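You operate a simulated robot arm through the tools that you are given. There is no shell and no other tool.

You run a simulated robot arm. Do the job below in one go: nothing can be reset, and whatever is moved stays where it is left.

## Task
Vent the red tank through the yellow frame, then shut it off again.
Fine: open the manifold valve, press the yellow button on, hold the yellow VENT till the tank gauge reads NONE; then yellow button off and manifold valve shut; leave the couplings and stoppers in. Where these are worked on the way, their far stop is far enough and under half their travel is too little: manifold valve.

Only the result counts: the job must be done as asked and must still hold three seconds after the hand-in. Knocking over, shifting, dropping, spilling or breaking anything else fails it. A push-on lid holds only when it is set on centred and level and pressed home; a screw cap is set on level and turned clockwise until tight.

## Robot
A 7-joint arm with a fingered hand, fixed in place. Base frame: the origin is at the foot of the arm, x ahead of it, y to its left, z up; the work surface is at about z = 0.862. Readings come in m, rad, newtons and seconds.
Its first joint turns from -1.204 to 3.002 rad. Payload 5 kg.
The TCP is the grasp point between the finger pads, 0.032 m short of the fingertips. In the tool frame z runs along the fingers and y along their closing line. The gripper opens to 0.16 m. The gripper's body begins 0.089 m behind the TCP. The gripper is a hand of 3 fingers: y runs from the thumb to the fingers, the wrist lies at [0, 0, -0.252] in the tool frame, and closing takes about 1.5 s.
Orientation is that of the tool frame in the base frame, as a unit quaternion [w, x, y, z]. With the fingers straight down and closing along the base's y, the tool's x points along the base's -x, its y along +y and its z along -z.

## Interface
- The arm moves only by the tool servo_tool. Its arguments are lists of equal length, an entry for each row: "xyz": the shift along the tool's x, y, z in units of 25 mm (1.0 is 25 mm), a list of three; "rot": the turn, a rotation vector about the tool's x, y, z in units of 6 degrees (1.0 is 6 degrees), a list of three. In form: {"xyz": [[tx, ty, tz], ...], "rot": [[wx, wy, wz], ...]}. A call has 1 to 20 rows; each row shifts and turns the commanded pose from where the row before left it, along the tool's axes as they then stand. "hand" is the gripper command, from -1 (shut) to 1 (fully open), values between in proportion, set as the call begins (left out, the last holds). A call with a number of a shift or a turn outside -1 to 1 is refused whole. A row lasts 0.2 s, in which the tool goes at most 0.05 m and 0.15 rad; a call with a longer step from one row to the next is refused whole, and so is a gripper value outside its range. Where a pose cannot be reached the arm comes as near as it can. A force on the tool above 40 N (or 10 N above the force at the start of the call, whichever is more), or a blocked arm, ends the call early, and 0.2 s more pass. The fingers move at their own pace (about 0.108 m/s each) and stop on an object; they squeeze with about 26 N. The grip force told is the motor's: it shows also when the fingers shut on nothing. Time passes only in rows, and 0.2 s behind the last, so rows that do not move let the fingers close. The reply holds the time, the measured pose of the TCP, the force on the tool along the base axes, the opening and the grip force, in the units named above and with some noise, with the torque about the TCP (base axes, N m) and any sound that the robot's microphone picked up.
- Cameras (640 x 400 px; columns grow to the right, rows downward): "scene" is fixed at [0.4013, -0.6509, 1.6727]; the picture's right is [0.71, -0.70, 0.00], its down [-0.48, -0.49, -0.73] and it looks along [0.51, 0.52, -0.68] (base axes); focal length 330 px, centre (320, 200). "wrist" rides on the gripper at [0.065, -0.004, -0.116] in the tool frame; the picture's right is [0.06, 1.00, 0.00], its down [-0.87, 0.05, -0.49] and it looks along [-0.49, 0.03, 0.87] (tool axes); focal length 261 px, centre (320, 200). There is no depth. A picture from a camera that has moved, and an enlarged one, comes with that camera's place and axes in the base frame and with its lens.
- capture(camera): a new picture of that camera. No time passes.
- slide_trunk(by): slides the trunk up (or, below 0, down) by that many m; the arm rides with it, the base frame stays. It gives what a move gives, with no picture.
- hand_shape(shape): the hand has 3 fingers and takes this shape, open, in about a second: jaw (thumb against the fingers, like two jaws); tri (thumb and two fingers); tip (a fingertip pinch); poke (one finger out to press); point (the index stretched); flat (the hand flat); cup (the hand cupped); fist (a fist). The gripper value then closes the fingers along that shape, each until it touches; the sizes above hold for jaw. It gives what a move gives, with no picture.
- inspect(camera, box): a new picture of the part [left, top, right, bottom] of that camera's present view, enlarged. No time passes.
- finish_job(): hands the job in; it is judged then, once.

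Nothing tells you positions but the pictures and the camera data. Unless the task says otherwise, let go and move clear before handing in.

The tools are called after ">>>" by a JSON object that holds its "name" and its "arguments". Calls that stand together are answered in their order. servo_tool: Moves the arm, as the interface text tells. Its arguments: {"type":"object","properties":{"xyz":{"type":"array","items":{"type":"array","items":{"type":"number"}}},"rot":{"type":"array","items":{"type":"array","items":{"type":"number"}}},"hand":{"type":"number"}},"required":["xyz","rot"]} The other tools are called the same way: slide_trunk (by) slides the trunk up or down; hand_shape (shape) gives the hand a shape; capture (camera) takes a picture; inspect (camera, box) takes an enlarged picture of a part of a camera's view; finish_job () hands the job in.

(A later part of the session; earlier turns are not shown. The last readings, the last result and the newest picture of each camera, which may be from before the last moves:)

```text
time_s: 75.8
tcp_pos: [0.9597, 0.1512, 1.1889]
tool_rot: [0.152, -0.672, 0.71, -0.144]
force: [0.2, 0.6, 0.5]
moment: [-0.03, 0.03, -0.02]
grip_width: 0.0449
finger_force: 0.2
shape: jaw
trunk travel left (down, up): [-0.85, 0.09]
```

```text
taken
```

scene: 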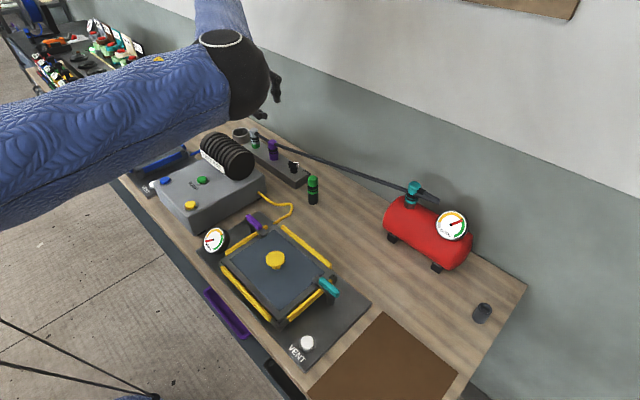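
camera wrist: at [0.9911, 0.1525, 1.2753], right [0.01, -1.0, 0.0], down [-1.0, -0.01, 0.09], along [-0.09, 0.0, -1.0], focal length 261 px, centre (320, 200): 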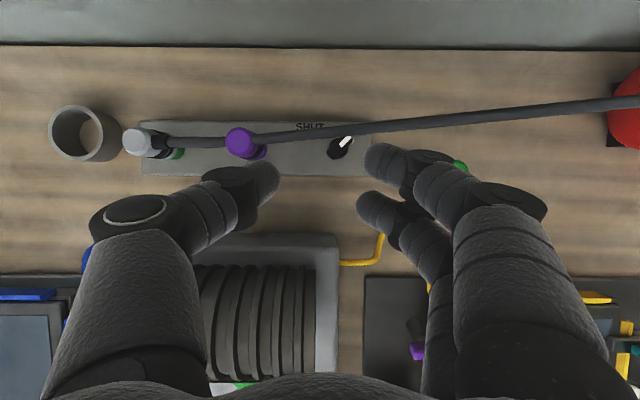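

>>> {"name": "servo_tool", "arguments": {"xyz": [[0, 0, 0], [0, 0, 0], [0, 0, 0], [0, 0, 0], [0, 0, 0], [0, 0, 0], [0, 0, 0], [0, 0, 0], [0, 0, 0], [0, 0, 0], [0, 0, 0], [0, 0, 0], [0, 0, 0], [0, 0, 0], [0, 0, 0]], "rot": [[0, 0, 1], [0, 0, 1], [0, 0, 1], [0, 0, 1], [0, 0, 1], [0, 0, 1], [0, 0, 1], [0, 0, 1], [0, 0, 1], [0, 0, 1], [0, 0, 1], [0, 0, 1], [0, 0, 1], [0, 0, 1], [0, 0, 0.45]]}}

>>> {"name": "capture", "arguments": {"camera": "scene"}}

>>> {"name": "capture", "arguments": {"camera": "wrist"}}

```text
time_s: 79.0
tcp_pos: [0.9601, 0.1526, 1.1894]
tool_rot: [0.209, -0.002, 0.978, -0.001]
force: [0.4, -0.2, -0.8]
moment: [-0.04, 0.02, 0.0]
grip_width: 0.0449
finger_force: 0.0
shape: jaw
trunk travel left (down, up): [-0.85, 0.09]
```

```text
taken
```

scene: 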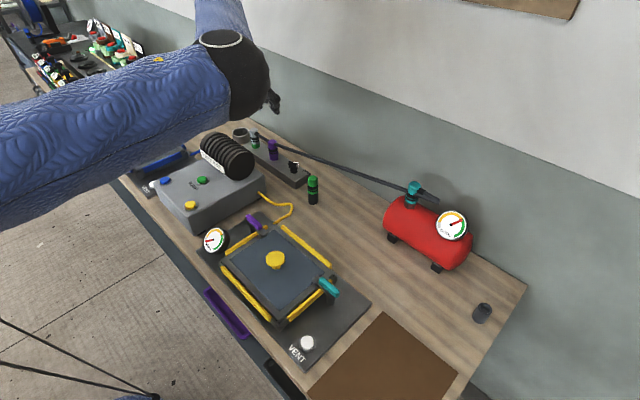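

```text
taken
camera wrist: at [0.8528, 0.1479, 1.2672], right [-0.06, 1.0, -0.03], down [0.59, 0.06, 0.8], along [0.8, 0.03, -0.59], focal length 261 px, centre (320, 200)
```

wrist: 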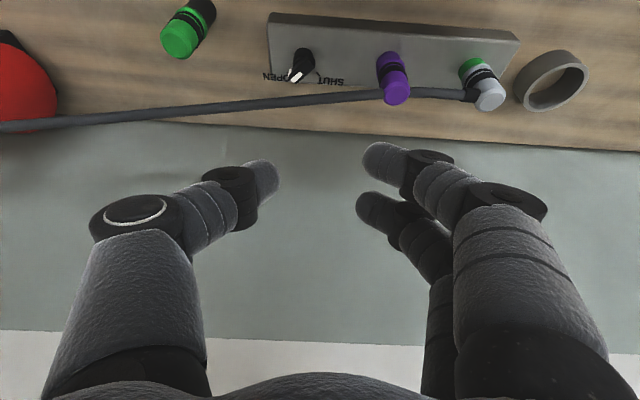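

>>> {"name": "servo_tool", "arguments": {"xyz": [[0, 0, 0], [0, 0, 0], [0, 0, 0], [0, 0, 0], [0.872, 0, 0], [0.872, 0, 0], [0.872, 0, 0], [0.872, 0, 0], [0.872, 0, 0], [0.872, 0, 0], [0.872, 0, 0], [0.872, 0, 0]], "rot": [[0, 1, 0], [0, 1, 0], [0, 1, 0], [0, 1, 0], [0, 0, 0], [0, 0, 0], [0, 0, 0], [0, 0, 0], [0, 0, 0], [0, 0, 0], [0, 0, 0], [0, 0, 0]], "hand": -1}}

>>> {"name": "capture", "arguments": {"camera": "wrist"}}

>>> {"name": "capture", "arguments": {"camera": "scene"}}

```text
time_s: 81.7
tcp_pos: [0.7831, 0.1494, 1.1896]
tool_rot: [0.001, -0.002, 1.0, -0.001]
force: [-0.3, 0.6, -0.1]
moment: [-0.04, -0.02, 0.01]
grip_width: 0.0001
finger_force: 26.0
shape: jaw
trunk travel left (down, up): [-0.85, 0.09]
```

```text
taken
camera wrist: at [0.7179, 0.1463, 1.305], right [-0.07, 1.0, 0.0], down [0.87, 0.06, 0.49], along [0.49, 0.03, -0.87], focal length 261 px, centre (320, 200)
```

wrist: 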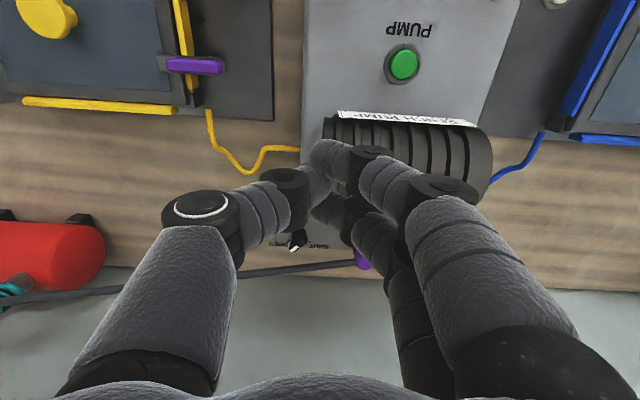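

```text
taken
```

scene: 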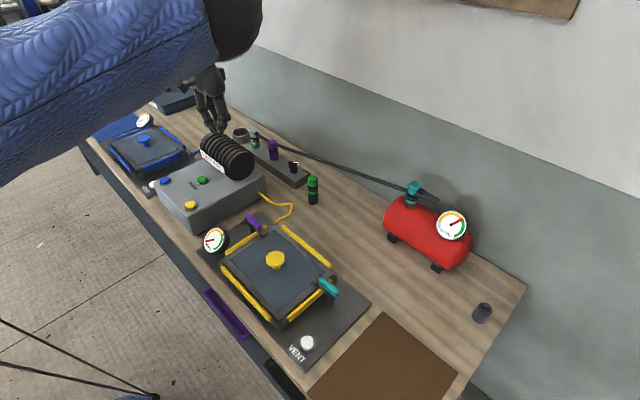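

>>> {"name": "servo_tool", "arguments": {"xyz": [[0.75, 0.053, 0.4], [0.75, 0.053, 0.4], [0.75, 0.053, 0.4], [0.75, 0.053, 0.4], [0.75, 0.053, 0.4], [0.75, 0.053, 0.4], [0.75, 0.053, 0.4], [0.75, 0.053, 0.4], [0, 0, 0]], "rot": [[0, 0, 0], [0, 0, 0], [0, 0, 0], [0, 0, 0], [0, 0, 0], [0, 0, 0], [0, 0, 0], [0, 0, 0], [0, 0, 0]]}}

>>> {"name": "capture", "arguments": {"camera": "wrist"}}

>>> {"name": "capture", "arguments": {"camera": "scene"}}

```text
time_s: 83.7
tcp_pos: [0.6356, 0.1615, 1.1078]
tool_rot: [0.0, -0.002, 1.0, -0.001]
force: [0.3, 0.5, -0.2]
moment: [-0.02, -0.05, -0.01]
grip_width: 0.0001
finger_force: 26.3
shape: jaw
trunk travel left (down, up): [-0.85, 0.09]
```

```text
taken
camera wrist: at [0.5695, 0.1571, 1.2233], right [-0.07, 1.0, 0.0], down [0.87, 0.06, 0.49], along [0.49, 0.03, -0.87], focal length 261 px, centre (320, 200)
```

wrist: 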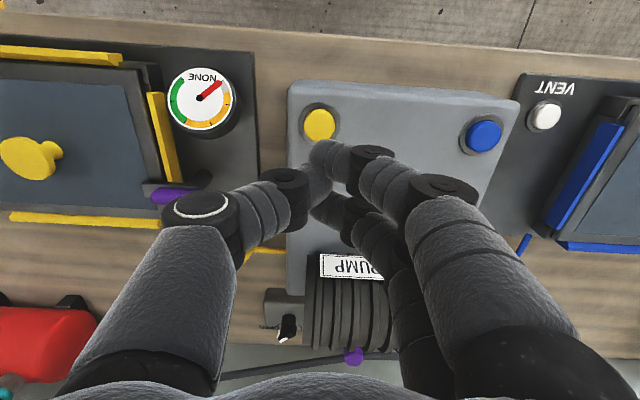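

```text
taken
```

scene: 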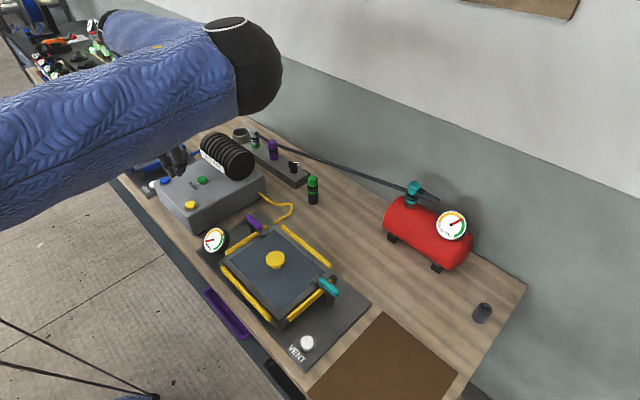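

>>> {"name": "inspect", "arguments": {"camera": "wrist", "box": [260, 80, 400, 240]}}

>>> {"name": "inspect", "arguments": {"camera": "scene", "box": [140, 130, 270, 230]}}

```text
2.50 times, centred on (330, 160) of wrist
camera zoom: at [0.5695, 0.1571, 1.2233], right [-0.07, 1.0, 0.0], down [0.87, 0.06, 0.49], along [0.49, 0.03, -0.87], focal length 652 px, centre (295, 300)
```

zoom: 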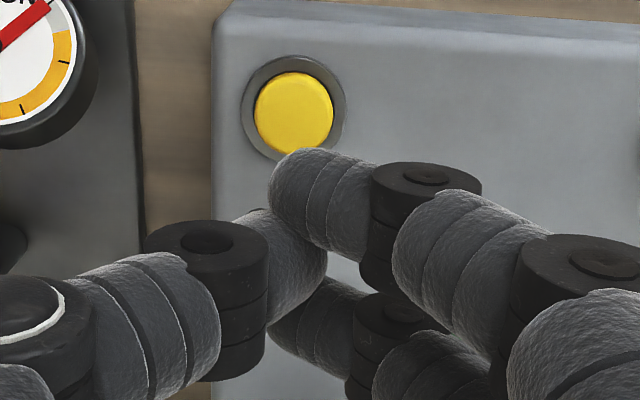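

```text
4.00 times, centred on (205, 180) of scene
camera zoom: at [0.4013, -0.6509, 1.6727], right [0.71, -0.7, 0.0], down [-0.48, -0.49, -0.73], along [0.51, 0.52, -0.68], focal length 1321 px, centre (780, 280)
```

zoom: 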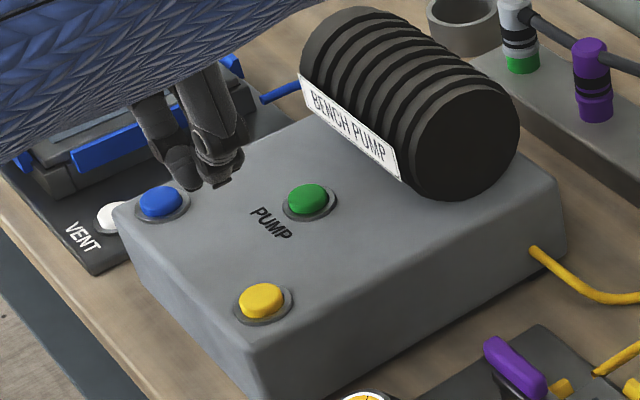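

The closed fingertips are right over the yellow button at about (0.631, 0.159). I'll descend quickly to just above it, then press slowly.

>>> {"name": "servo_tool", "arguments": {"xyz": [[0, -0.05, 0.9], [0, 0, 0.9], [0, 0, 0.9], [0, 0, 0.7], [0, 0, 0]], "rot": [[0, 0, 0], [0, 0, 0], [0, 0, 0], [0, 0, 0], [0, 0, 0]]}}

>>> {"name": "capture", "arguments": {"camera": "wrist"}}

>>> {"name": "inspect", "arguments": {"camera": "scene", "box": [140, 130, 270, 230]}}

```text
time_s: 84.8
tcp_pos: [0.6334, 0.1614, 1.0242]
tool_rot: [0.001, -0.001, 1.0, -0.001]
force: [0.2, 0.1, 0.1]
moment: [0.0, 0.0, 0.06]
grip_width: 0.0
finger_force: 25.5
shape: jaw
trunk travel left (down, up): [-0.85, 0.09]
```

```text
taken
camera wrist: at [0.5676, 0.1573, 1.1387], right [-0.07, 1.0, 0.0], down [0.87, 0.06, 0.49], along [0.49, 0.03, -0.87], focal length 261 px, centre (320, 200)
```

wrist: 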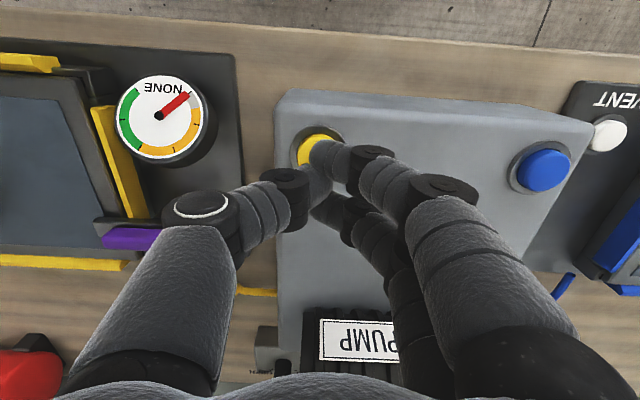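

```text
4.00 times, centred on (205, 180) of scene
camera zoom: at [0.4013, -0.6509, 1.6727], right [0.71, -0.7, 0.0], down [-0.48, -0.49, -0.73], along [0.51, 0.52, -0.68], focal length 1321 px, centre (780, 280)
```

zoom: 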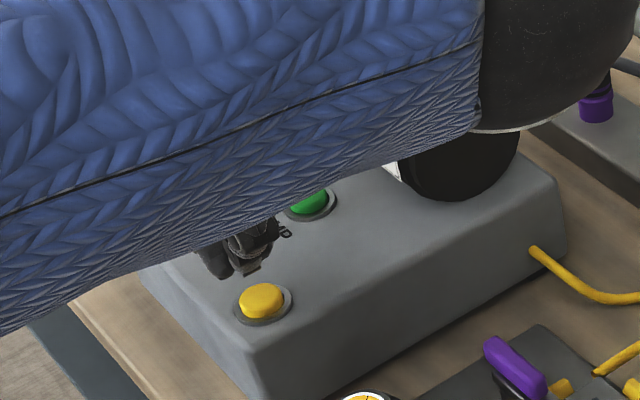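

>>> {"name": "servo_tool", "arguments": {"xyz": [[-0.2, -0.05, 0], [0, 0, 0.15], [0, 0, 0.15], [0, 0, 0.15], [0, 0, 0.15], [0, 0, 0]], "rot": [[0, 0, 0], [0, 0, 0], [0, 0, 0], [0, 0, 0], [0, 0, 0], [0, 0, 0]]}}

>>> {"name": "inspect", "arguments": {"camera": "wrist", "box": [260, 90, 400, 220]}}

>>> {"name": "inspect", "arguments": {"camera": "scene", "box": [160, 170, 230, 220]}}

```text
time_s: 86.2
tcp_pos: [0.6403, 0.1581, 1.0074]
tool_rot: [0.001, -0.001, 1.0, -0.001]
force: [0.3, 0.6, 0.5]
moment: [-0.02, 0.03, -0.02]
grip_width: 0.0
finger_force: 26.2
shape: jaw
trunk travel left (down, up): [-0.85, 0.09]
```

```text
3.08 times, centred on (330, 155) of wrist
camera zoom: at [0.5743, 0.1549, 1.1228], right [-0.07, 1.0, 0.0], down [0.87, 0.06, 0.49], along [0.49, 0.03, -0.87], focal length 802 px, centre (289, 338)
```

zoom: 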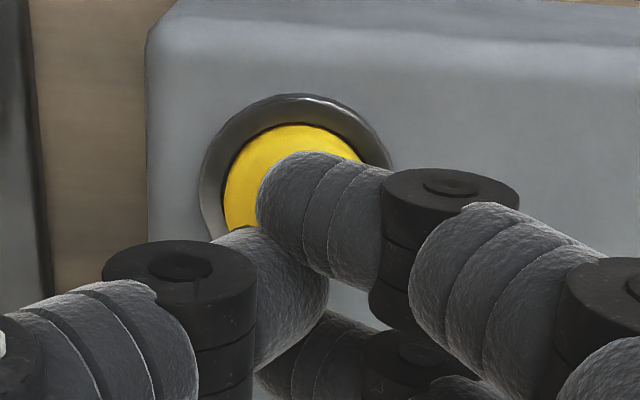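

```text
8.00 times, centred on (195, 195) of scene
camera zoom: at [0.4013, -0.6509, 1.6727], right [0.71, -0.7, 0.0], down [-0.48, -0.49, -0.73], along [0.51, 0.52, -0.68], focal length 2643 px, centre (1320, 240)
```

zoom: 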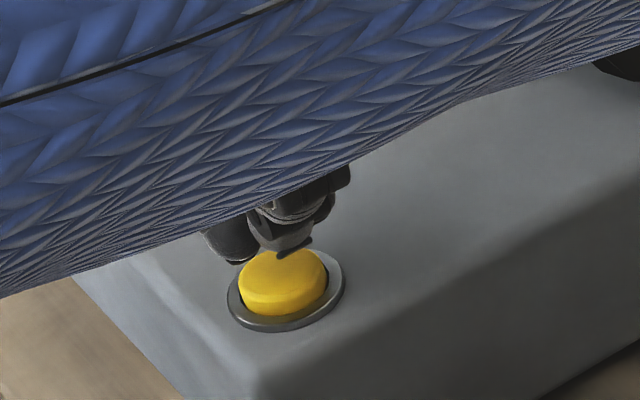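

>>> {"name": "servo_tool", "arguments": {"xyz": [[0, 0, 0.1], [0, 0, 0.1], [0, 0, 0.1], [0, 0, 0]], "rot": [[0, 0, 0], [0, 0, 0], [0, 0, 0], [0, 0, 0]]}}

>>> {"name": "inspect", "arguments": {"camera": "scene", "box": [160, 170, 230, 220]}}

```text
time_s: 87.2
tcp_pos: [0.6398, 0.1581, 1.0003]
tool_rot: [0.001, -0.002, 1.0, -0.001]
force: [0.1, -0.4, -1.0]
moment: [-0.01, 0.0, -0.01]
grip_width: 0.0
finger_force: 25.7
shape: jaw
trunk travel left (down, up): [-0.85, 0.09]
```

```text
8.00 times, centred on (195, 195) of scene
camera zoom: at [0.4013, -0.6509, 1.6727], right [0.71, -0.7, 0.0], down [-0.48, -0.49, -0.73], along [0.51, 0.52, -0.68], focal length 2643 px, centre (1320, 240)
```

zoom: 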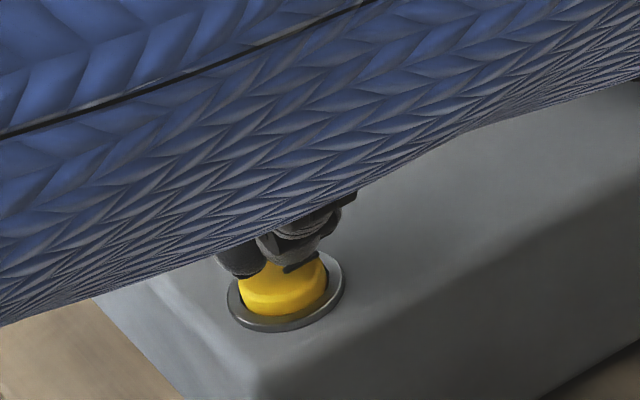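

>>> {"name": "servo_tool", "arguments": {"xyz": [[0, 0, 0.1], [0, 0, 0.1], [0, 0, 0]], "rot": [[0, 0, 0], [0, 0, 0], [0, 0, 0]]}}

>>> {"name": "inspect", "arguments": {"camera": "scene", "box": [160, 170, 230, 220]}}

```text
time_s: 88.0
tcp_pos: [0.6409, 0.1582, 0.995]
tool_rot: [0.002, -0.003, 1.0, 0.0]
force: [-0.1, 1.0, -0.6]
moment: [0.04, 0.02, -0.06]
grip_width: 0.0
finger_force: 26.5
shape: jaw
trunk travel left (down, up): [-0.85, 0.09]
```

```text
8.00 times, centred on (195, 195) of scene
camera zoom: at [0.4013, -0.6509, 1.6727], right [0.71, -0.7, 0.0], down [-0.48, -0.49, -0.73], along [0.51, 0.52, -0.68], focal length 2643 px, centre (1320, 240)
```

zoom: 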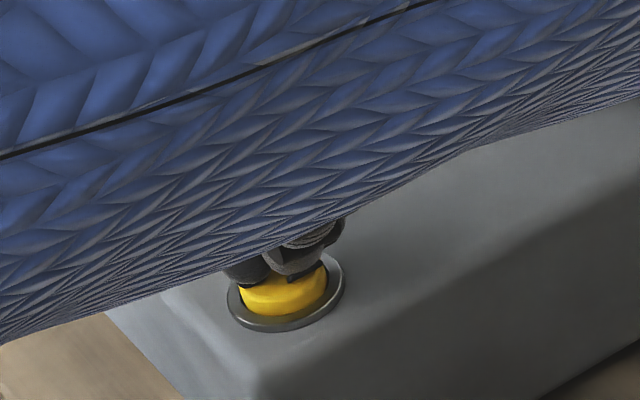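

>>> {"name": "servo_tool", "arguments": {"xyz": [[0, 0, 0.1], [0, 0, 0.1], [0, 0, 0]], "rot": [[0, 0, 0], [0, 0, 0], [0, 0, 0]]}}

>>> {"name": "inspect", "arguments": {"camera": "scene", "box": [160, 170, 230, 220]}}

```text
time_s: 88.8
tcp_pos: [0.6405, 0.1582, 0.991]
tool_rot: [0.0, -0.001, 1.0, -0.001]
force: [0.4, -1.4, 5.3]
moment: [-0.07, -0.04, 0.03]
grip_width: 0.0
finger_force: 26.0
shape: jaw
trunk travel left (down, up): [-0.85, 0.09]
heard: click
```

```text
8.00 times, centred on (195, 195) of scene
camera zoom: at [0.4013, -0.6509, 1.6727], right [0.71, -0.7, 0.0], down [-0.48, -0.49, -0.73], along [0.51, 0.52, -0.68], focal length 2643 px, centre (1320, 240)
```

zoom: 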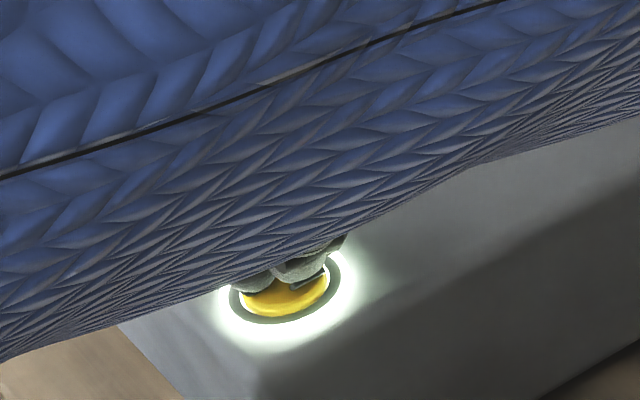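

A click was heard and the ring lit up, so the yellow button is on. I'll rise straight up and confirm the ring stays lit.

>>> {"name": "servo_tool", "arguments": {"xyz": [[0, 0, -0.3], [0, 0, -0.8], [0, 0, -1], [0, 0, -1], [0, 0, -1], [0, 0, -1], [0, 0, -1]], "rot": [[0, 0, 0], [0, 0, 0], [0, 0, 0], [0, 0, 0], [0, 0, 0], [0, 0, 0], [0, 0, 0]]}}

>>> {"name": "capture", "arguments": {"camera": "scene"}}

>>> {"name": "capture", "arguments": {"camera": "wrist"}}

>>> {"name": "inspect", "arguments": {"camera": "scene", "box": [425, 200, 480, 250]}}

```text
time_s: 90.5
tcp_pos: [0.6386, 0.1586, 1.1442]
tool_rot: [0.0, -0.001, 1.0, -0.002]
force: [-0.5, 0.1, -0.6]
moment: [-0.02, -0.02, -0.02]
grip_width: 0.0002
finger_force: 26.0
shape: jaw
trunk travel left (down, up): [-0.85, 0.09]
```

```text
taken
```

scene: 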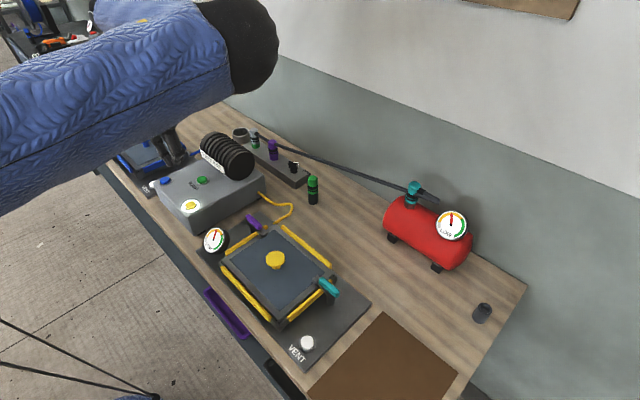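

```text
taken
camera wrist: at [0.5733, 0.1562, 1.2591], right [-0.06, 1.0, 0.0], down [0.87, 0.06, 0.49], along [0.49, 0.03, -0.87], focal length 261 px, centre (320, 200)
```

wrist: 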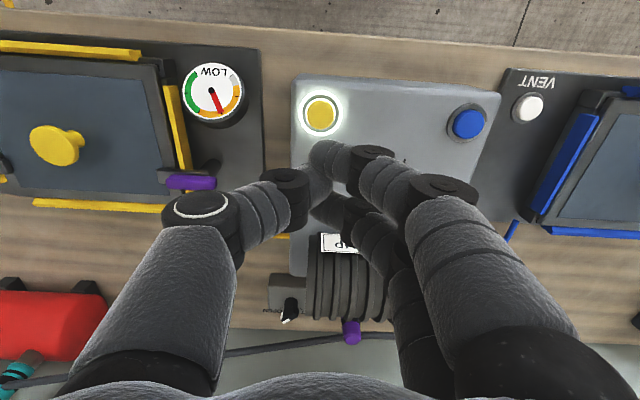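

```text
8.00 times, centred on (452, 225) of scene
camera zoom: at [0.4013, -0.6509, 1.6727], right [0.71, -0.7, 0.0], down [-0.48, -0.49, -0.73], along [0.51, 0.52, -0.68], focal length 2643 px, centre (-740, 0)
```

zoom: 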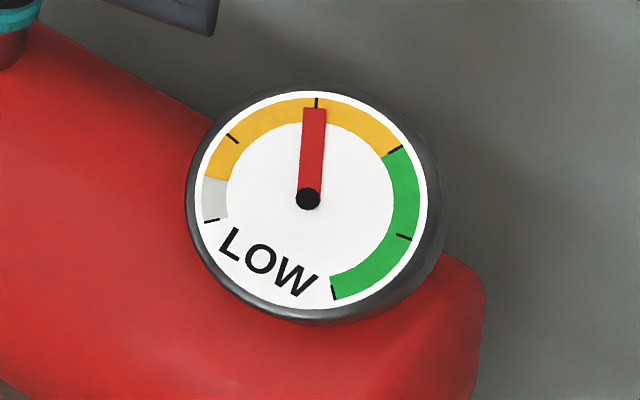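

Both the frame and tank gauges now read LOW with the yellow ring lit. Next I'll carry the hand at height over toward the yellow frame's VENT button near (0.61, -0.39).

>>> {"name": "servo_tool", "arguments": {"xyz": [[0.05, -1, 0], [0.05, -1, 0], [0.05, -1, 0], [0.05, -1, 0], [0.05, -1, 0], [0.05, -1, 0], [0.05, -1, 0], [0.05, -1, 0], [0.05, -1, 0], [0.05, -1, 0], [0.05, -1, 0], [0.05, -1, 0], [0.05, -1, 0], [0, -1, 0], [0, -1, 0], [0, -1, 0]], "rot": [[0, 0, 0], [0, 0, 0], [0, 0, 0], [0, 0, 0], [0, 0, 0], [0, 0, 0], [0, 0, 0], [0, 0, 0], [0, 0, 0], [0, 0, 0], [0, 0, 0], [0, 0, 0], [0, 0, 0], [0, 0, 0], [0, 0, 0], [0, 0, 0]]}}

>>> {"name": "capture", "arguments": {"camera": "scene"}}

>>> {"name": "capture", "arguments": {"camera": "wrist"}}

```text
time_s: 93.8
tcp_pos: [0.6258, -0.2429, 1.1438]
tool_rot: [0.001, -0.001, 1.0, -0.001]
force: [0.8, 0.3, 0.2]
moment: [0.03, -0.03, 0.02]
grip_width: 0.0001
finger_force: 26.5
shape: jaw
trunk travel left (down, up): [-0.85, 0.09]
```

```text
taken
```

scene: 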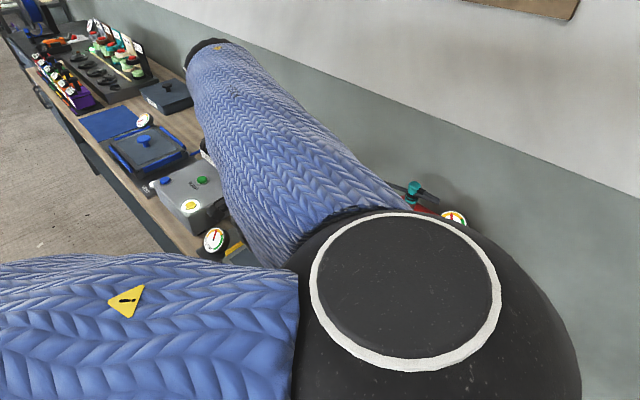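

```text
taken
camera wrist: at [0.5586, -0.2457, 1.2591], right [-0.07, 1.0, 0.0], down [0.87, 0.06, 0.49], along [0.49, 0.03, -0.87], focal length 261 px, centre (320, 200)
```

wrist: 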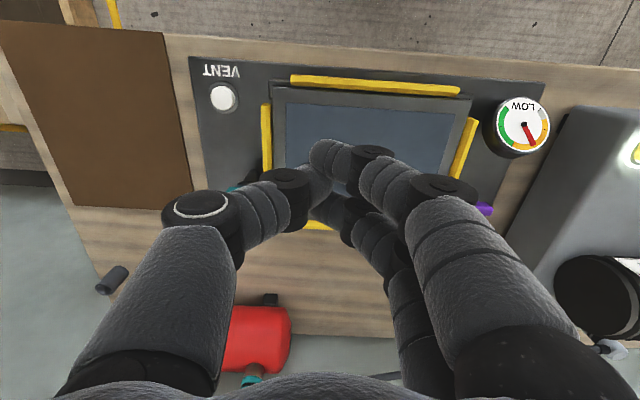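

>>> {"name": "servo_tool", "arguments": {"xyz": [[0, -0.9, 0], [0, -0.9, 0], [0, -0.9, 0], [0, -0.9, 0], [0, -0.9, 0], [0, -0.9, 0], [0, 0, 0]], "rot": [[0, 0, 0], [0, 0, 0], [0, 0, 0], [0, 0, 0], [0, 0, 0], [0, 0, 0], [0, 0, 0]]}}

>>> {"name": "capture", "arguments": {"camera": "scene"}}

>>> {"name": "capture", "arguments": {"camera": "wrist"}}

```text
time_s: 95.5
tcp_pos: [0.6276, -0.3776, 1.1441]
tool_rot: [0.001, -0.001, 1.0, 0.0]
force: [0.7, 0.4, -0.4]
moment: [0.01, -0.01, -0.01]
grip_width: 0.0
finger_force: 25.8
shape: jaw
trunk travel left (down, up): [-0.85, 0.09]
```

```text
taken
```

scene: 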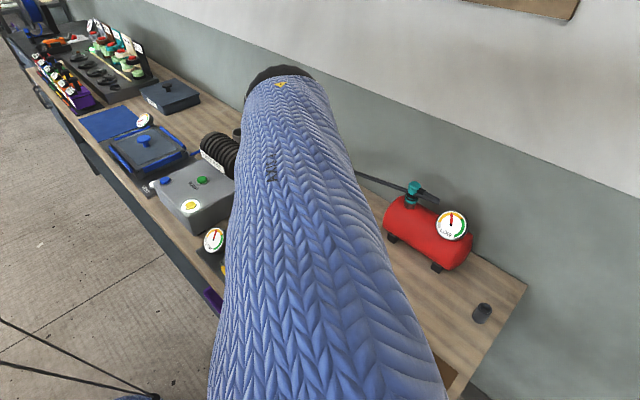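

```text
taken
camera wrist: at [0.5614, -0.3802, 1.2595], right [-0.07, 1.0, 0.0], down [0.87, 0.06, 0.49], along [0.49, 0.03, -0.87], focal length 261 px, centre (320, 200)
```

wrist: 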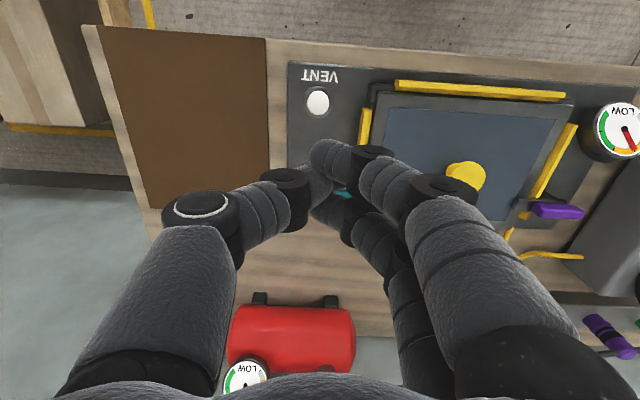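

>>> {"name": "inspect", "arguments": {"camera": "wrist", "box": [270, 50, 420, 220]}}

>>> {"name": "inspect", "arguments": {"camera": "scene", "box": [425, 200, 480, 250]}}

```text
2.35 times, centred on (345, 135) of wrist
camera zoom: at [0.5614, -0.3802, 1.2595], right [-0.07, 1.0, 0.0], down [0.87, 0.06, 0.49], along [0.49, 0.03, -0.87], focal length 613 px, centre (261, 353)
```

zoom: 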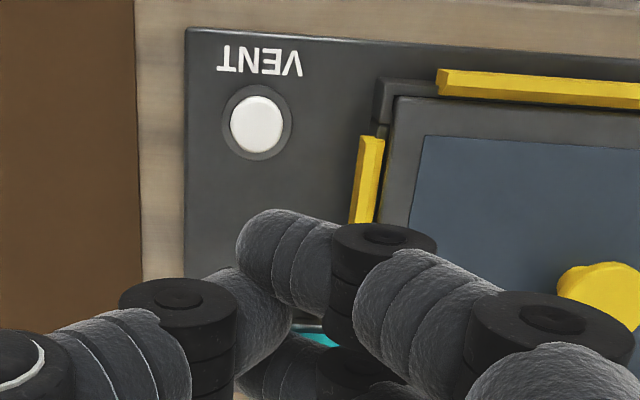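

```text
8.00 times, centred on (452, 225) of scene
camera zoom: at [0.4013, -0.6509, 1.6727], right [0.71, -0.7, 0.0], down [-0.48, -0.49, -0.73], along [0.51, 0.52, -0.68], focal length 2643 px, centre (-740, 0)
```

zoom: 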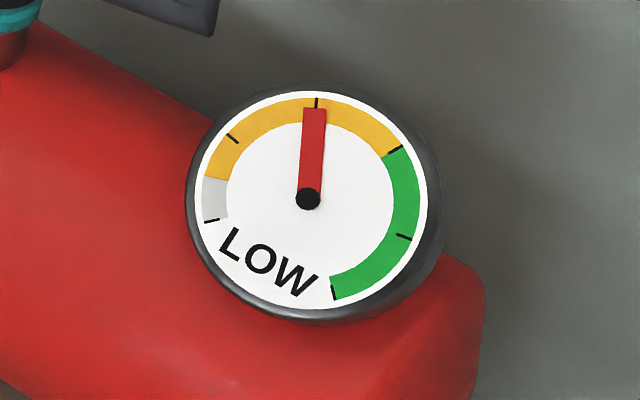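

VENT is at about (0.620, -0.380) and the tank gauge stays visible in the scene view (LOW). I'll shift slightly to keep clear of the frame's yellow bar and descend toward the button.

>>> {"name": "servo_tool", "arguments": {"xyz": [[-0.08, -0.5, 0], [0, 0, 0.9], [0, 0, 0.9], [0, 0, 0.9], [0, 0, 0.9], [0, 0, 0.9], [0, 0, 0.9], [0, 0, 0.6], [0, 0, 0]], "rot": [[0, 0, 0], [0, 0, 0], [0, 0, 0], [0, 0, 0], [0, 0, 0], [0, 0, 0], [0, 0, 0], [0, 0, 0], [0, 0, 0]]}}

>>> {"name": "capture", "arguments": {"camera": "wrist"}}

>>> {"name": "capture", "arguments": {"camera": "scene"}}

```text
time_s: 97.5
tcp_pos: [0.6292, -0.389, 0.9937]
tool_rot: [0.001, -0.002, 1.0, -0.001]
force: [0.4, 1.2, -0.2]
moment: [0.0, -0.02, -0.01]
grip_width: 0.0
finger_force: 25.4
shape: jaw
trunk travel left (down, up): [-0.85, 0.09]
```

```text
taken
camera wrist: at [0.5623, -0.3938, 1.1088], right [-0.07, 1.0, 0.0], down [0.87, 0.06, 0.49], along [0.49, 0.03, -0.87], focal length 261 px, centre (320, 200)
```

wrist: 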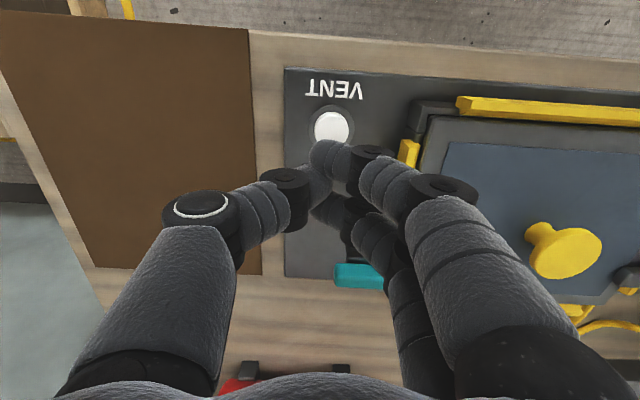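

```text
taken
```

scene: 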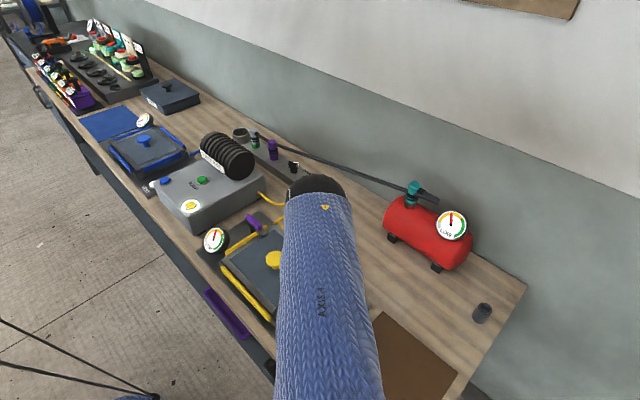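

>>> {"name": "inspect", "arguments": {"camera": "wrist", "box": [270, 70, 430, 240]}}

```text
2.35 times, centred on (350, 155) of wrist
camera zoom: at [0.5623, -0.3938, 1.1088], right [-0.07, 1.0, 0.0], down [0.87, 0.06, 0.49], along [0.49, 0.03, -0.87], focal length 613 px, centre (249, 306)
```

zoom: 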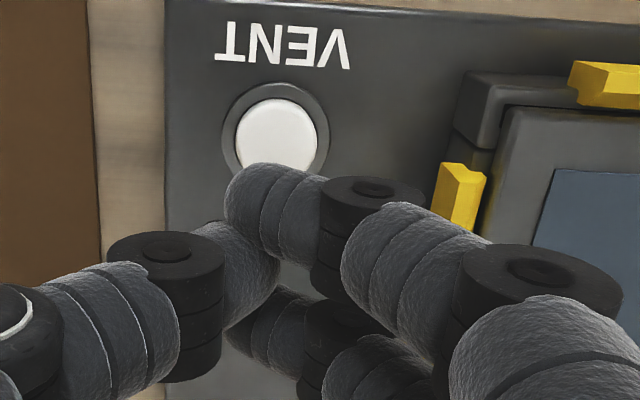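

>>> {"name": "servo_tool", "arguments": {"xyz": [[0, 0, 0.6], [0, 0, 0.6], [0, 0, 0.4], [0, 0, 0]], "rot": [[0, 0, 0], [0, 0, 0], [0, 0, 0], [0, 0, 0]]}}

>>> {"name": "inspect", "arguments": {"camera": "wrist", "box": [270, 70, 430, 240]}}

>>> {"name": "capture", "arguments": {"camera": "scene"}}

```text
time_s: 98.5
tcp_pos: [0.6279, -0.3891, 0.9538]
tool_rot: [0.001, -0.001, 1.0, -0.001]
force: [0.1, 0.3, 0.2]
moment: [0.04, 0.06, -0.04]
grip_width: 0.0
finger_force: 26.1
shape: jaw
trunk travel left (down, up): [-0.85, 0.09]
```

```text
2.35 times, centred on (350, 155) of wrist
camera zoom: at [0.5617, -0.394, 1.0688], right [-0.07, 1.0, 0.0], down [0.87, 0.06, 0.49], along [0.49, 0.03, -0.87], focal length 613 px, centre (249, 306)
```

zoom: 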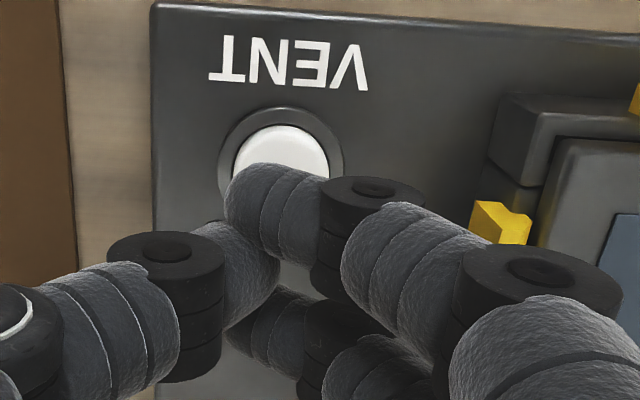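

```text
taken
```

scene: 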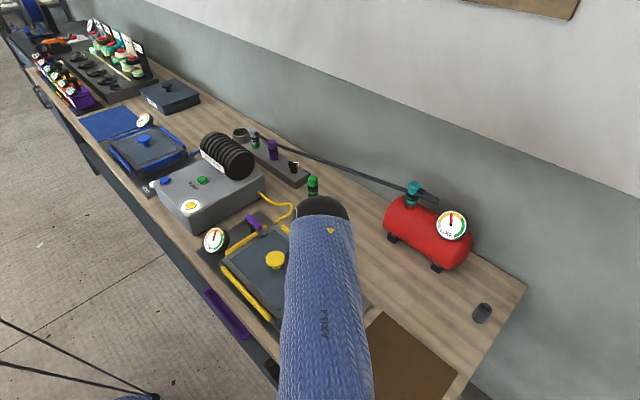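

>>> {"name": "servo_tool", "arguments": {"xyz": [[0, 0, 0.4], [0, 0, 0.4], [0, 0, 0.2], [0, 0, 0.2], [0, 0, 0]], "rot": [[0, 0, 0], [0, 0, 0], [0, 0, 0], [0, 0, 0], [0, 0, 0]]}}

>>> {"name": "inspect", "arguments": {"camera": "wrist", "box": [270, 70, 430, 240]}}

```text
time_s: 99.7
tcp_pos: [0.6273, -0.3899, 0.9248]
tool_rot: [0.001, -0.001, 1.0, -0.001]
force: [-0.2, 0.4, -0.8]
moment: [0.01, 0.02, 0.0]
grip_width: 0.0
finger_force: 25.7
shape: jaw
trunk travel left (down, up): [-0.85, 0.09]
```

```text
2.35 times, centred on (350, 155) of wrist
camera zoom: at [0.5618, -0.3931, 1.0393], right [-0.07, 1.0, 0.0], down [0.87, 0.06, 0.49], along [0.49, 0.03, -0.87], focal length 613 px, centre (249, 306)
```

zoom: 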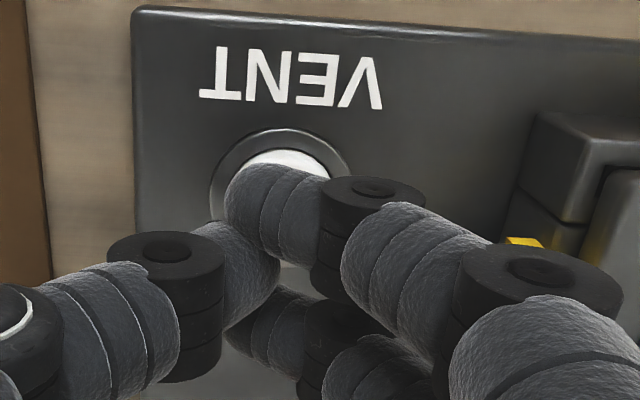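

>>> {"name": "servo_tool", "arguments": {"xyz": [[0, 0, 0.1], [0, 0, 0.1], [0, 0, 0.1], [0, 0, 0.1], [0, 0, 0]], "rot": [[0, 0, 0], [0, 0, 0], [0, 0, 0], [0, 0, 0], [0, 0, 0]]}}

>>> {"name": "inspect", "arguments": {"camera": "wrist", "box": [270, 70, 430, 240]}}

>>> {"name": "inspect", "arguments": {"camera": "scene", "box": [425, 200, 480, 250]}}

```text
time_s: 100.8
tcp_pos: [0.6272, -0.389, 0.9152]
tool_rot: [0.0, -0.002, 1.0, -0.001]
force: [0.5, 0.8, -0.1]
moment: [0.02, 0.01, -0.03]
grip_width: 0.0
finger_force: 26.1
shape: jaw
trunk travel left (down, up): [-0.85, 0.09]
```

```text
2.35 times, centred on (350, 155) of wrist
camera zoom: at [0.5621, -0.3929, 1.0293], right [-0.07, 1.0, 0.0], down [0.87, 0.06, 0.49], along [0.49, 0.03, -0.87], focal length 613 px, centre (249, 306)
```

zoom: 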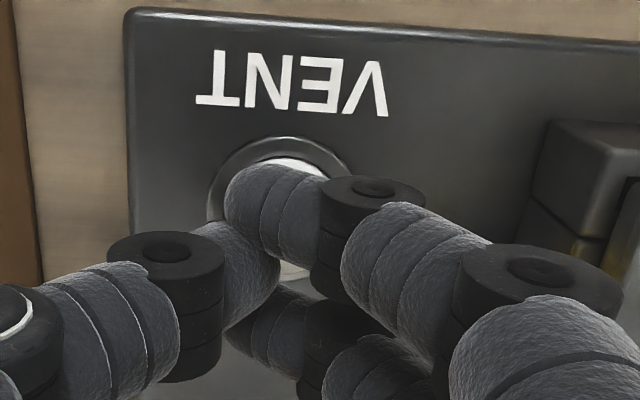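

```text
8.00 times, centred on (452, 225) of scene
camera zoom: at [0.4013, -0.6509, 1.6727], right [0.71, -0.7, 0.0], down [-0.48, -0.49, -0.73], along [0.51, 0.52, -0.68], focal length 2643 px, centre (-740, 0)
```

zoom: 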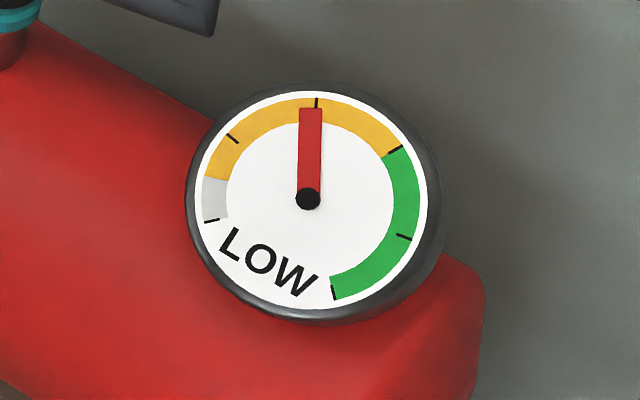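

>>> {"name": "servo_tool", "arguments": {"xyz": [[0, 0, 0.1], [0, 0, 0.1], [0, 0, 0]], "rot": [[0, 0, 0], [0, 0, 0], [0, 0, 0]]}}

>>> {"name": "inspect", "arguments": {"camera": "scene", "box": [425, 200, 480, 250]}}

```text
time_s: 101.7
tcp_pos: [0.6291, -0.391, 0.9081]
tool_rot: [0.001, -0.001, 1.0, -0.001]
force: [-0.2, -0.1, 1.0]
moment: [0.01, -0.01, 0.04]
grip_width: 0.0
finger_force: 25.9
shape: jaw
trunk travel left (down, up): [-0.85, 0.09]
```

```text
8.00 times, centred on (452, 225) of scene
camera zoom: at [0.4013, -0.6509, 1.6727], right [0.71, -0.7, 0.0], down [-0.48, -0.49, -0.73], along [0.51, 0.52, -0.68], focal length 2643 px, centre (-740, 0)
```

zoom: 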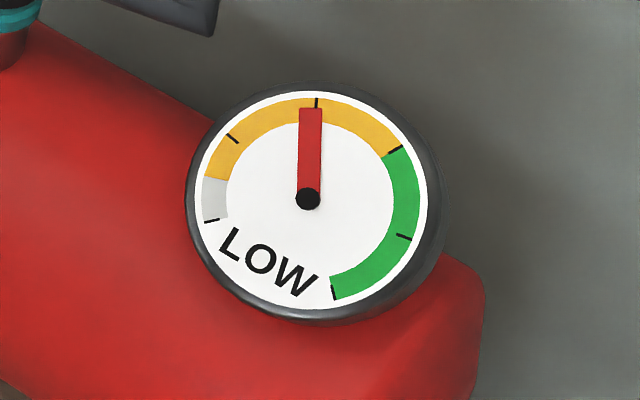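

>>> {"name": "servo_tool", "arguments": {"xyz": [[0, 0, 0.1], [0, 0, 0.1], [0, 0, 0]], "rot": [[0, 0, 0], [0, 0, 0], [0, 0, 0]]}}

>>> {"name": "inspect", "arguments": {"camera": "scene", "box": [425, 200, 480, 250]}}

>>> {"name": "inspect", "arguments": {"camera": "wrist", "box": [270, 70, 430, 240]}}

```text
time_s: 102.5
tcp_pos: [0.6285, -0.3896, 0.9039]
tool_rot: [0.002, -0.002, 1.0, -0.001]
force: [0.3, -0.1, 2.0]
moment: [-0.01, 0.03, 0.0]
grip_width: 0.0
finger_force: 26.0
shape: jaw
trunk travel left (down, up): [-0.85, 0.09]
heard: click
```

```text
8.00 times, centred on (452, 225) of scene
camera zoom: at [0.4013, -0.6509, 1.6727], right [0.71, -0.7, 0.0], down [-0.48, -0.49, -0.73], along [0.51, 0.52, -0.68], focal length 2643 px, centre (-740, 0)
```

zoom: 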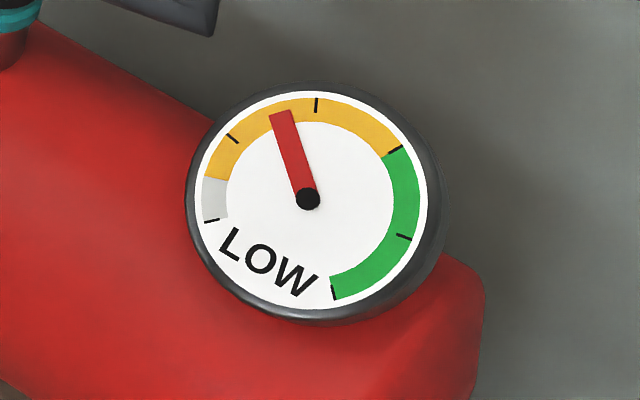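

```text
2.35 times, centred on (350, 155) of wrist
camera zoom: at [0.5626, -0.3937, 1.0196], right [-0.07, 1.0, 0.0], down [0.87, 0.06, 0.49], along [0.49, 0.03, -0.87], focal length 613 px, centre (249, 306)
```

zoom: 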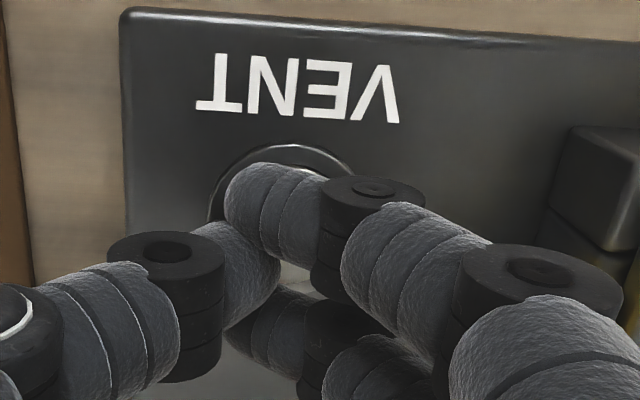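

VENT clicked and the tank needle is falling. I'll hold it there and keep watching the gauge.

>>> {"name": "servo_tool", "arguments": {"xyz": [[0, 0, 0.03], [0, 0, 0], [0, 0, 0], [0, 0, 0], [0, 0, 0], [0, 0, 0], [0, 0, 0], [0, 0, 0], [0, 0, 0], [0, 0, 0]], "rot": [[0, 0, 0], [0, 0, 0], [0, 0, 0], [0, 0, 0], [0, 0, 0], [0, 0, 0], [0, 0, 0], [0, 0, 0], [0, 0, 0], [0, 0, 0]]}}

>>> {"name": "inspect", "arguments": {"camera": "scene", "box": [425, 200, 480, 250]}}

```text
time_s: 104.7
tcp_pos: [0.6277, -0.3901, 0.9033]
tool_rot: [0.002, -0.001, 1.0, 0.0]
force: [0.5, 0.2, 3.4]
moment: [0.03, -0.02, 0.0]
grip_width: 0.0
finger_force: 26.2
shape: jaw
trunk travel left (down, up): [-0.85, 0.09]
```

```text
8.00 times, centred on (452, 225) of scene
camera zoom: at [0.4013, -0.6509, 1.6727], right [0.71, -0.7, 0.0], down [-0.48, -0.49, -0.73], along [0.51, 0.52, -0.68], focal length 2643 px, centre (-740, 0)
```

zoom: 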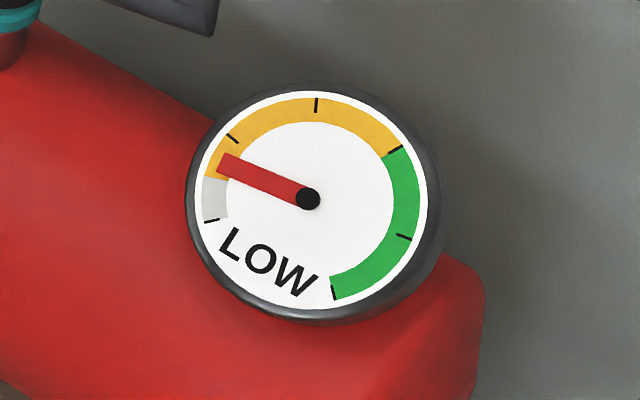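

>>> {"name": "servo_tool", "arguments": {"xyz": [[0, 0, 0], [0, 0, 0], [0, 0, 0], [0, 0, 0], [0, 0, 0], [0, 0, 0], [0, 0, 0], [0, 0, 0], [0, 0, 0], [0, 0, 0], [0, 0, 0], [0, 0, 0], [0, 0, 0], [0, 0, 0], [0, 0, 0]], "rot": [[0, 0, 0], [0, 0, 0], [0, 0, 0], [0, 0, 0], [0, 0, 0], [0, 0, 0], [0, 0, 0], [0, 0, 0], [0, 0, 0], [0, 0, 0], [0, 0, 0], [0, 0, 0], [0, 0, 0], [0, 0, 0], [0, 0, 0]]}}

>>> {"name": "inspect", "arguments": {"camera": "scene", "box": [425, 200, 480, 250]}}

>>> {"name": "inspect", "arguments": {"camera": "scene", "box": [180, 190, 260, 260]}}

```text
time_s: 107.8
tcp_pos: [0.6281, -0.3904, 0.9036]
tool_rot: [0.001, -0.002, 1.0, -0.001]
force: [-0.3, 1.1, 2.3]
moment: [0.04, 0.0, -0.01]
grip_width: 0.0001
finger_force: 26.8
shape: jaw
trunk travel left (down, up): [-0.85, 0.09]
```

```text
8.00 times, centred on (452, 225) of scene
camera zoom: at [0.4013, -0.6509, 1.6727], right [0.71, -0.7, 0.0], down [-0.48, -0.49, -0.73], along [0.51, 0.52, -0.68], focal length 2643 px, centre (-740, 0)
```

zoom: 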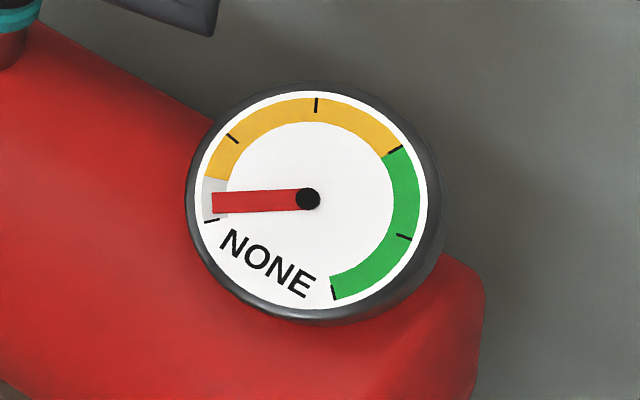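

```text
5.71 times, centred on (220, 225) of scene
camera zoom: at [0.4013, -0.6509, 1.6727], right [0.71, -0.7, 0.0], down [-0.48, -0.49, -0.73], along [0.51, 0.52, -0.68], focal length 1888 px, centre (891, 57)
```

zoom: 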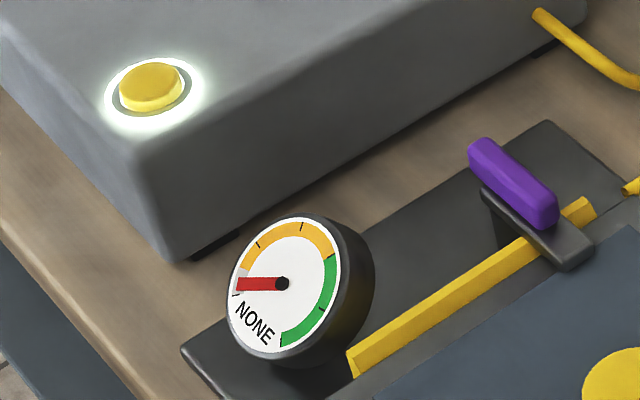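

The tank gauge reads NONE. I'll hold a few seconds more so it bottoms out completely.

>>> {"name": "servo_tool", "arguments": {"xyz": [[0, 0, 0], [0, 0, 0], [0, 0, 0], [0, 0, 0], [0, 0, 0], [0, 0, 0], [0, 0, 0], [0, 0, 0], [0, 0, 0], [0, 0, 0], [0, 0, 0], [0, 0, 0], [0, 0, 0], [0, 0, 0], [0, 0, 0], [0, 0, 0], [0, 0, 0], [0, 0, 0], [0, 0, 0], [0, 0, 0]], "rot": [[0, 0, 0], [0, 0, 0], [0, 0, 0], [0, 0, 0], [0, 0, 0], [0, 0, 0], [0, 0, 0], [0, 0, 0], [0, 0, 0], [0, 0, 0], [0, 0, 0], [0, 0, 0], [0, 0, 0], [0, 0, 0], [0, 0, 0], [0, 0, 0], [0, 0, 0], [0, 0, 0], [0, 0, 0], [0, 0, 0]]}}

>>> {"name": "servo_tool", "arguments": {"xyz": [[0, 0, 0], [0, 0, 0], [0, 0, 0], [0, 0, 0], [0, 0, 0], [0, 0, 0], [0, 0, 0], [0, 0, 0], [0, 0, 0], [0, 0, 0]], "rot": [[0, 0, 0], [0, 0, 0], [0, 0, 0], [0, 0, 0], [0, 0, 0], [0, 0, 0], [0, 0, 0], [0, 0, 0], [0, 0, 0], [0, 0, 0]]}}

>>> {"name": "inspect", "arguments": {"camera": "scene", "box": [425, 200, 480, 250]}}

```text
time_s: 112.0
tcp_pos: [0.6271, -0.3902, 0.9041]
tool_rot: [0.001, -0.002, 1.0, -0.001]
force: [0.0, 0.6, 2.3]
moment: [0.01, 0.0, 0.0]
grip_width: 0.0001
finger_force: 25.9
shape: jaw
trunk travel left (down, up): [-0.85, 0.09]
```

```text
time_s: 114.2
tcp_pos: [0.6285, -0.3908, 0.9035]
tool_rot: [0.001, -0.002, 1.0, -0.001]
force: [0.2, 0.8, 3.0]
moment: [0.0, 0.02, 0.01]
grip_width: 0.0
finger_force: 25.9
shape: jaw
trunk travel left (down, up): [-0.85, 0.09]
```

```text
8.00 times, centred on (452, 225) of scene
camera zoom: at [0.4013, -0.6509, 1.6727], right [0.71, -0.7, 0.0], down [-0.48, -0.49, -0.73], along [0.51, 0.52, -0.68], focal length 2643 px, centre (-740, 0)
```

zoom: 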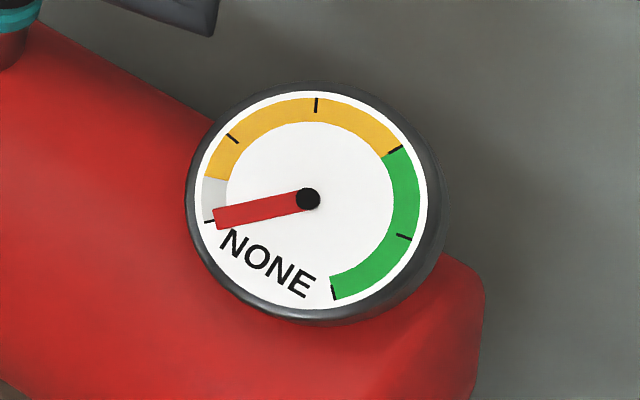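

The needle is at rest on zero. I'll release VENT, rise straight up, and move back above the yellow button.

>>> {"name": "servo_tool", "arguments": {"xyz": [[0, 0, -0.3], [0, 0, -0.7], [0, 0, -1], [0, 0, -1], [0, 0, -1], [0, 0, -1], [0, 0, -1], [0, 0, -1], [0, 0, -1], [0, 0, -1], [0, 0, -0.7]], "rot": [[0, 0, 0], [0, 0, 0], [0, 0, 0], [0, 0, 0], [0, 0, 0], [0, 0, 0], [0, 0, 0], [0, 0, 0], [0, 0, 0], [0, 0, 0], [0, 0, 0]]}}

>>> {"name": "servo_tool", "arguments": {"xyz": [[0, 1, 0], [0, 1, 0], [0, 1, 0], [0, 1, 0], [0, 1, 0], [0, 1, 0], [0, 1, 0], [0, 1, 0], [0, 1, 0], [0, 1, 0], [0, 1, 0], [0, 1, 0], [0, 1, 0], [0, 1, 0], [0, 1, 0], [0, 1, 0], [0, 1, 0], [0, 1, 0], [0, 1, 0], [0, 1, 0]], "rot": [[0, 0, 0], [0, 0, 0], [0, 0, 0], [0, 0, 0], [0, 0, 0], [0, 0, 0], [0, 0, 0], [0, 0, 0], [0, 0, 0], [0, 0, 0], [0, 0, 0], [0, 0, 0], [0, 0, 0], [0, 0, 0], [0, 0, 0], [0, 0, 0], [0, 0, 0], [0, 0, 0], [0, 0, 0], [0, 0, 0]]}}

>>> {"name": "capture", "arguments": {"camera": "scene"}}

```text
time_s: 116.7
tcp_pos: [0.6278, -0.3883, 1.1482]
tool_rot: [0.002, -0.002, 1.0, -0.001]
force: [1.2, -0.1, -0.1]
moment: [-0.02, 0.01, -0.01]
grip_width: 0.0
finger_force: 26.4
shape: jaw
trunk travel left (down, up): [-0.85, 0.09]
```

```text
time_s: 120.8
tcp_pos: [0.6258, 0.1124, 1.1438]
tool_rot: [0.001, -0.002, 1.0, -0.001]
force: [0.1, 0.5, -0.6]
moment: [-0.03, 0.0, -0.01]
grip_width: 0.0002
finger_force: 26.2
shape: jaw
trunk travel left (down, up): [-0.85, 0.09]
```

```text
taken
```

scene: 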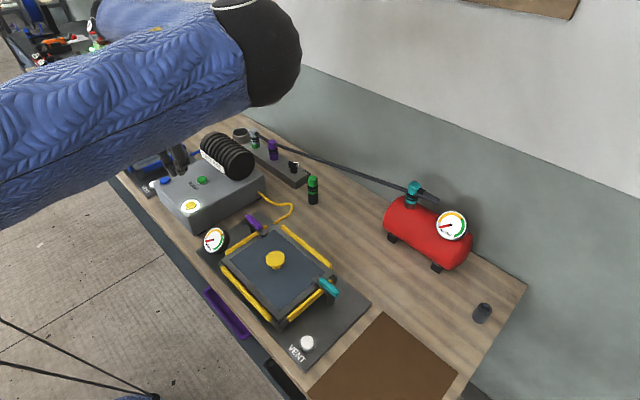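

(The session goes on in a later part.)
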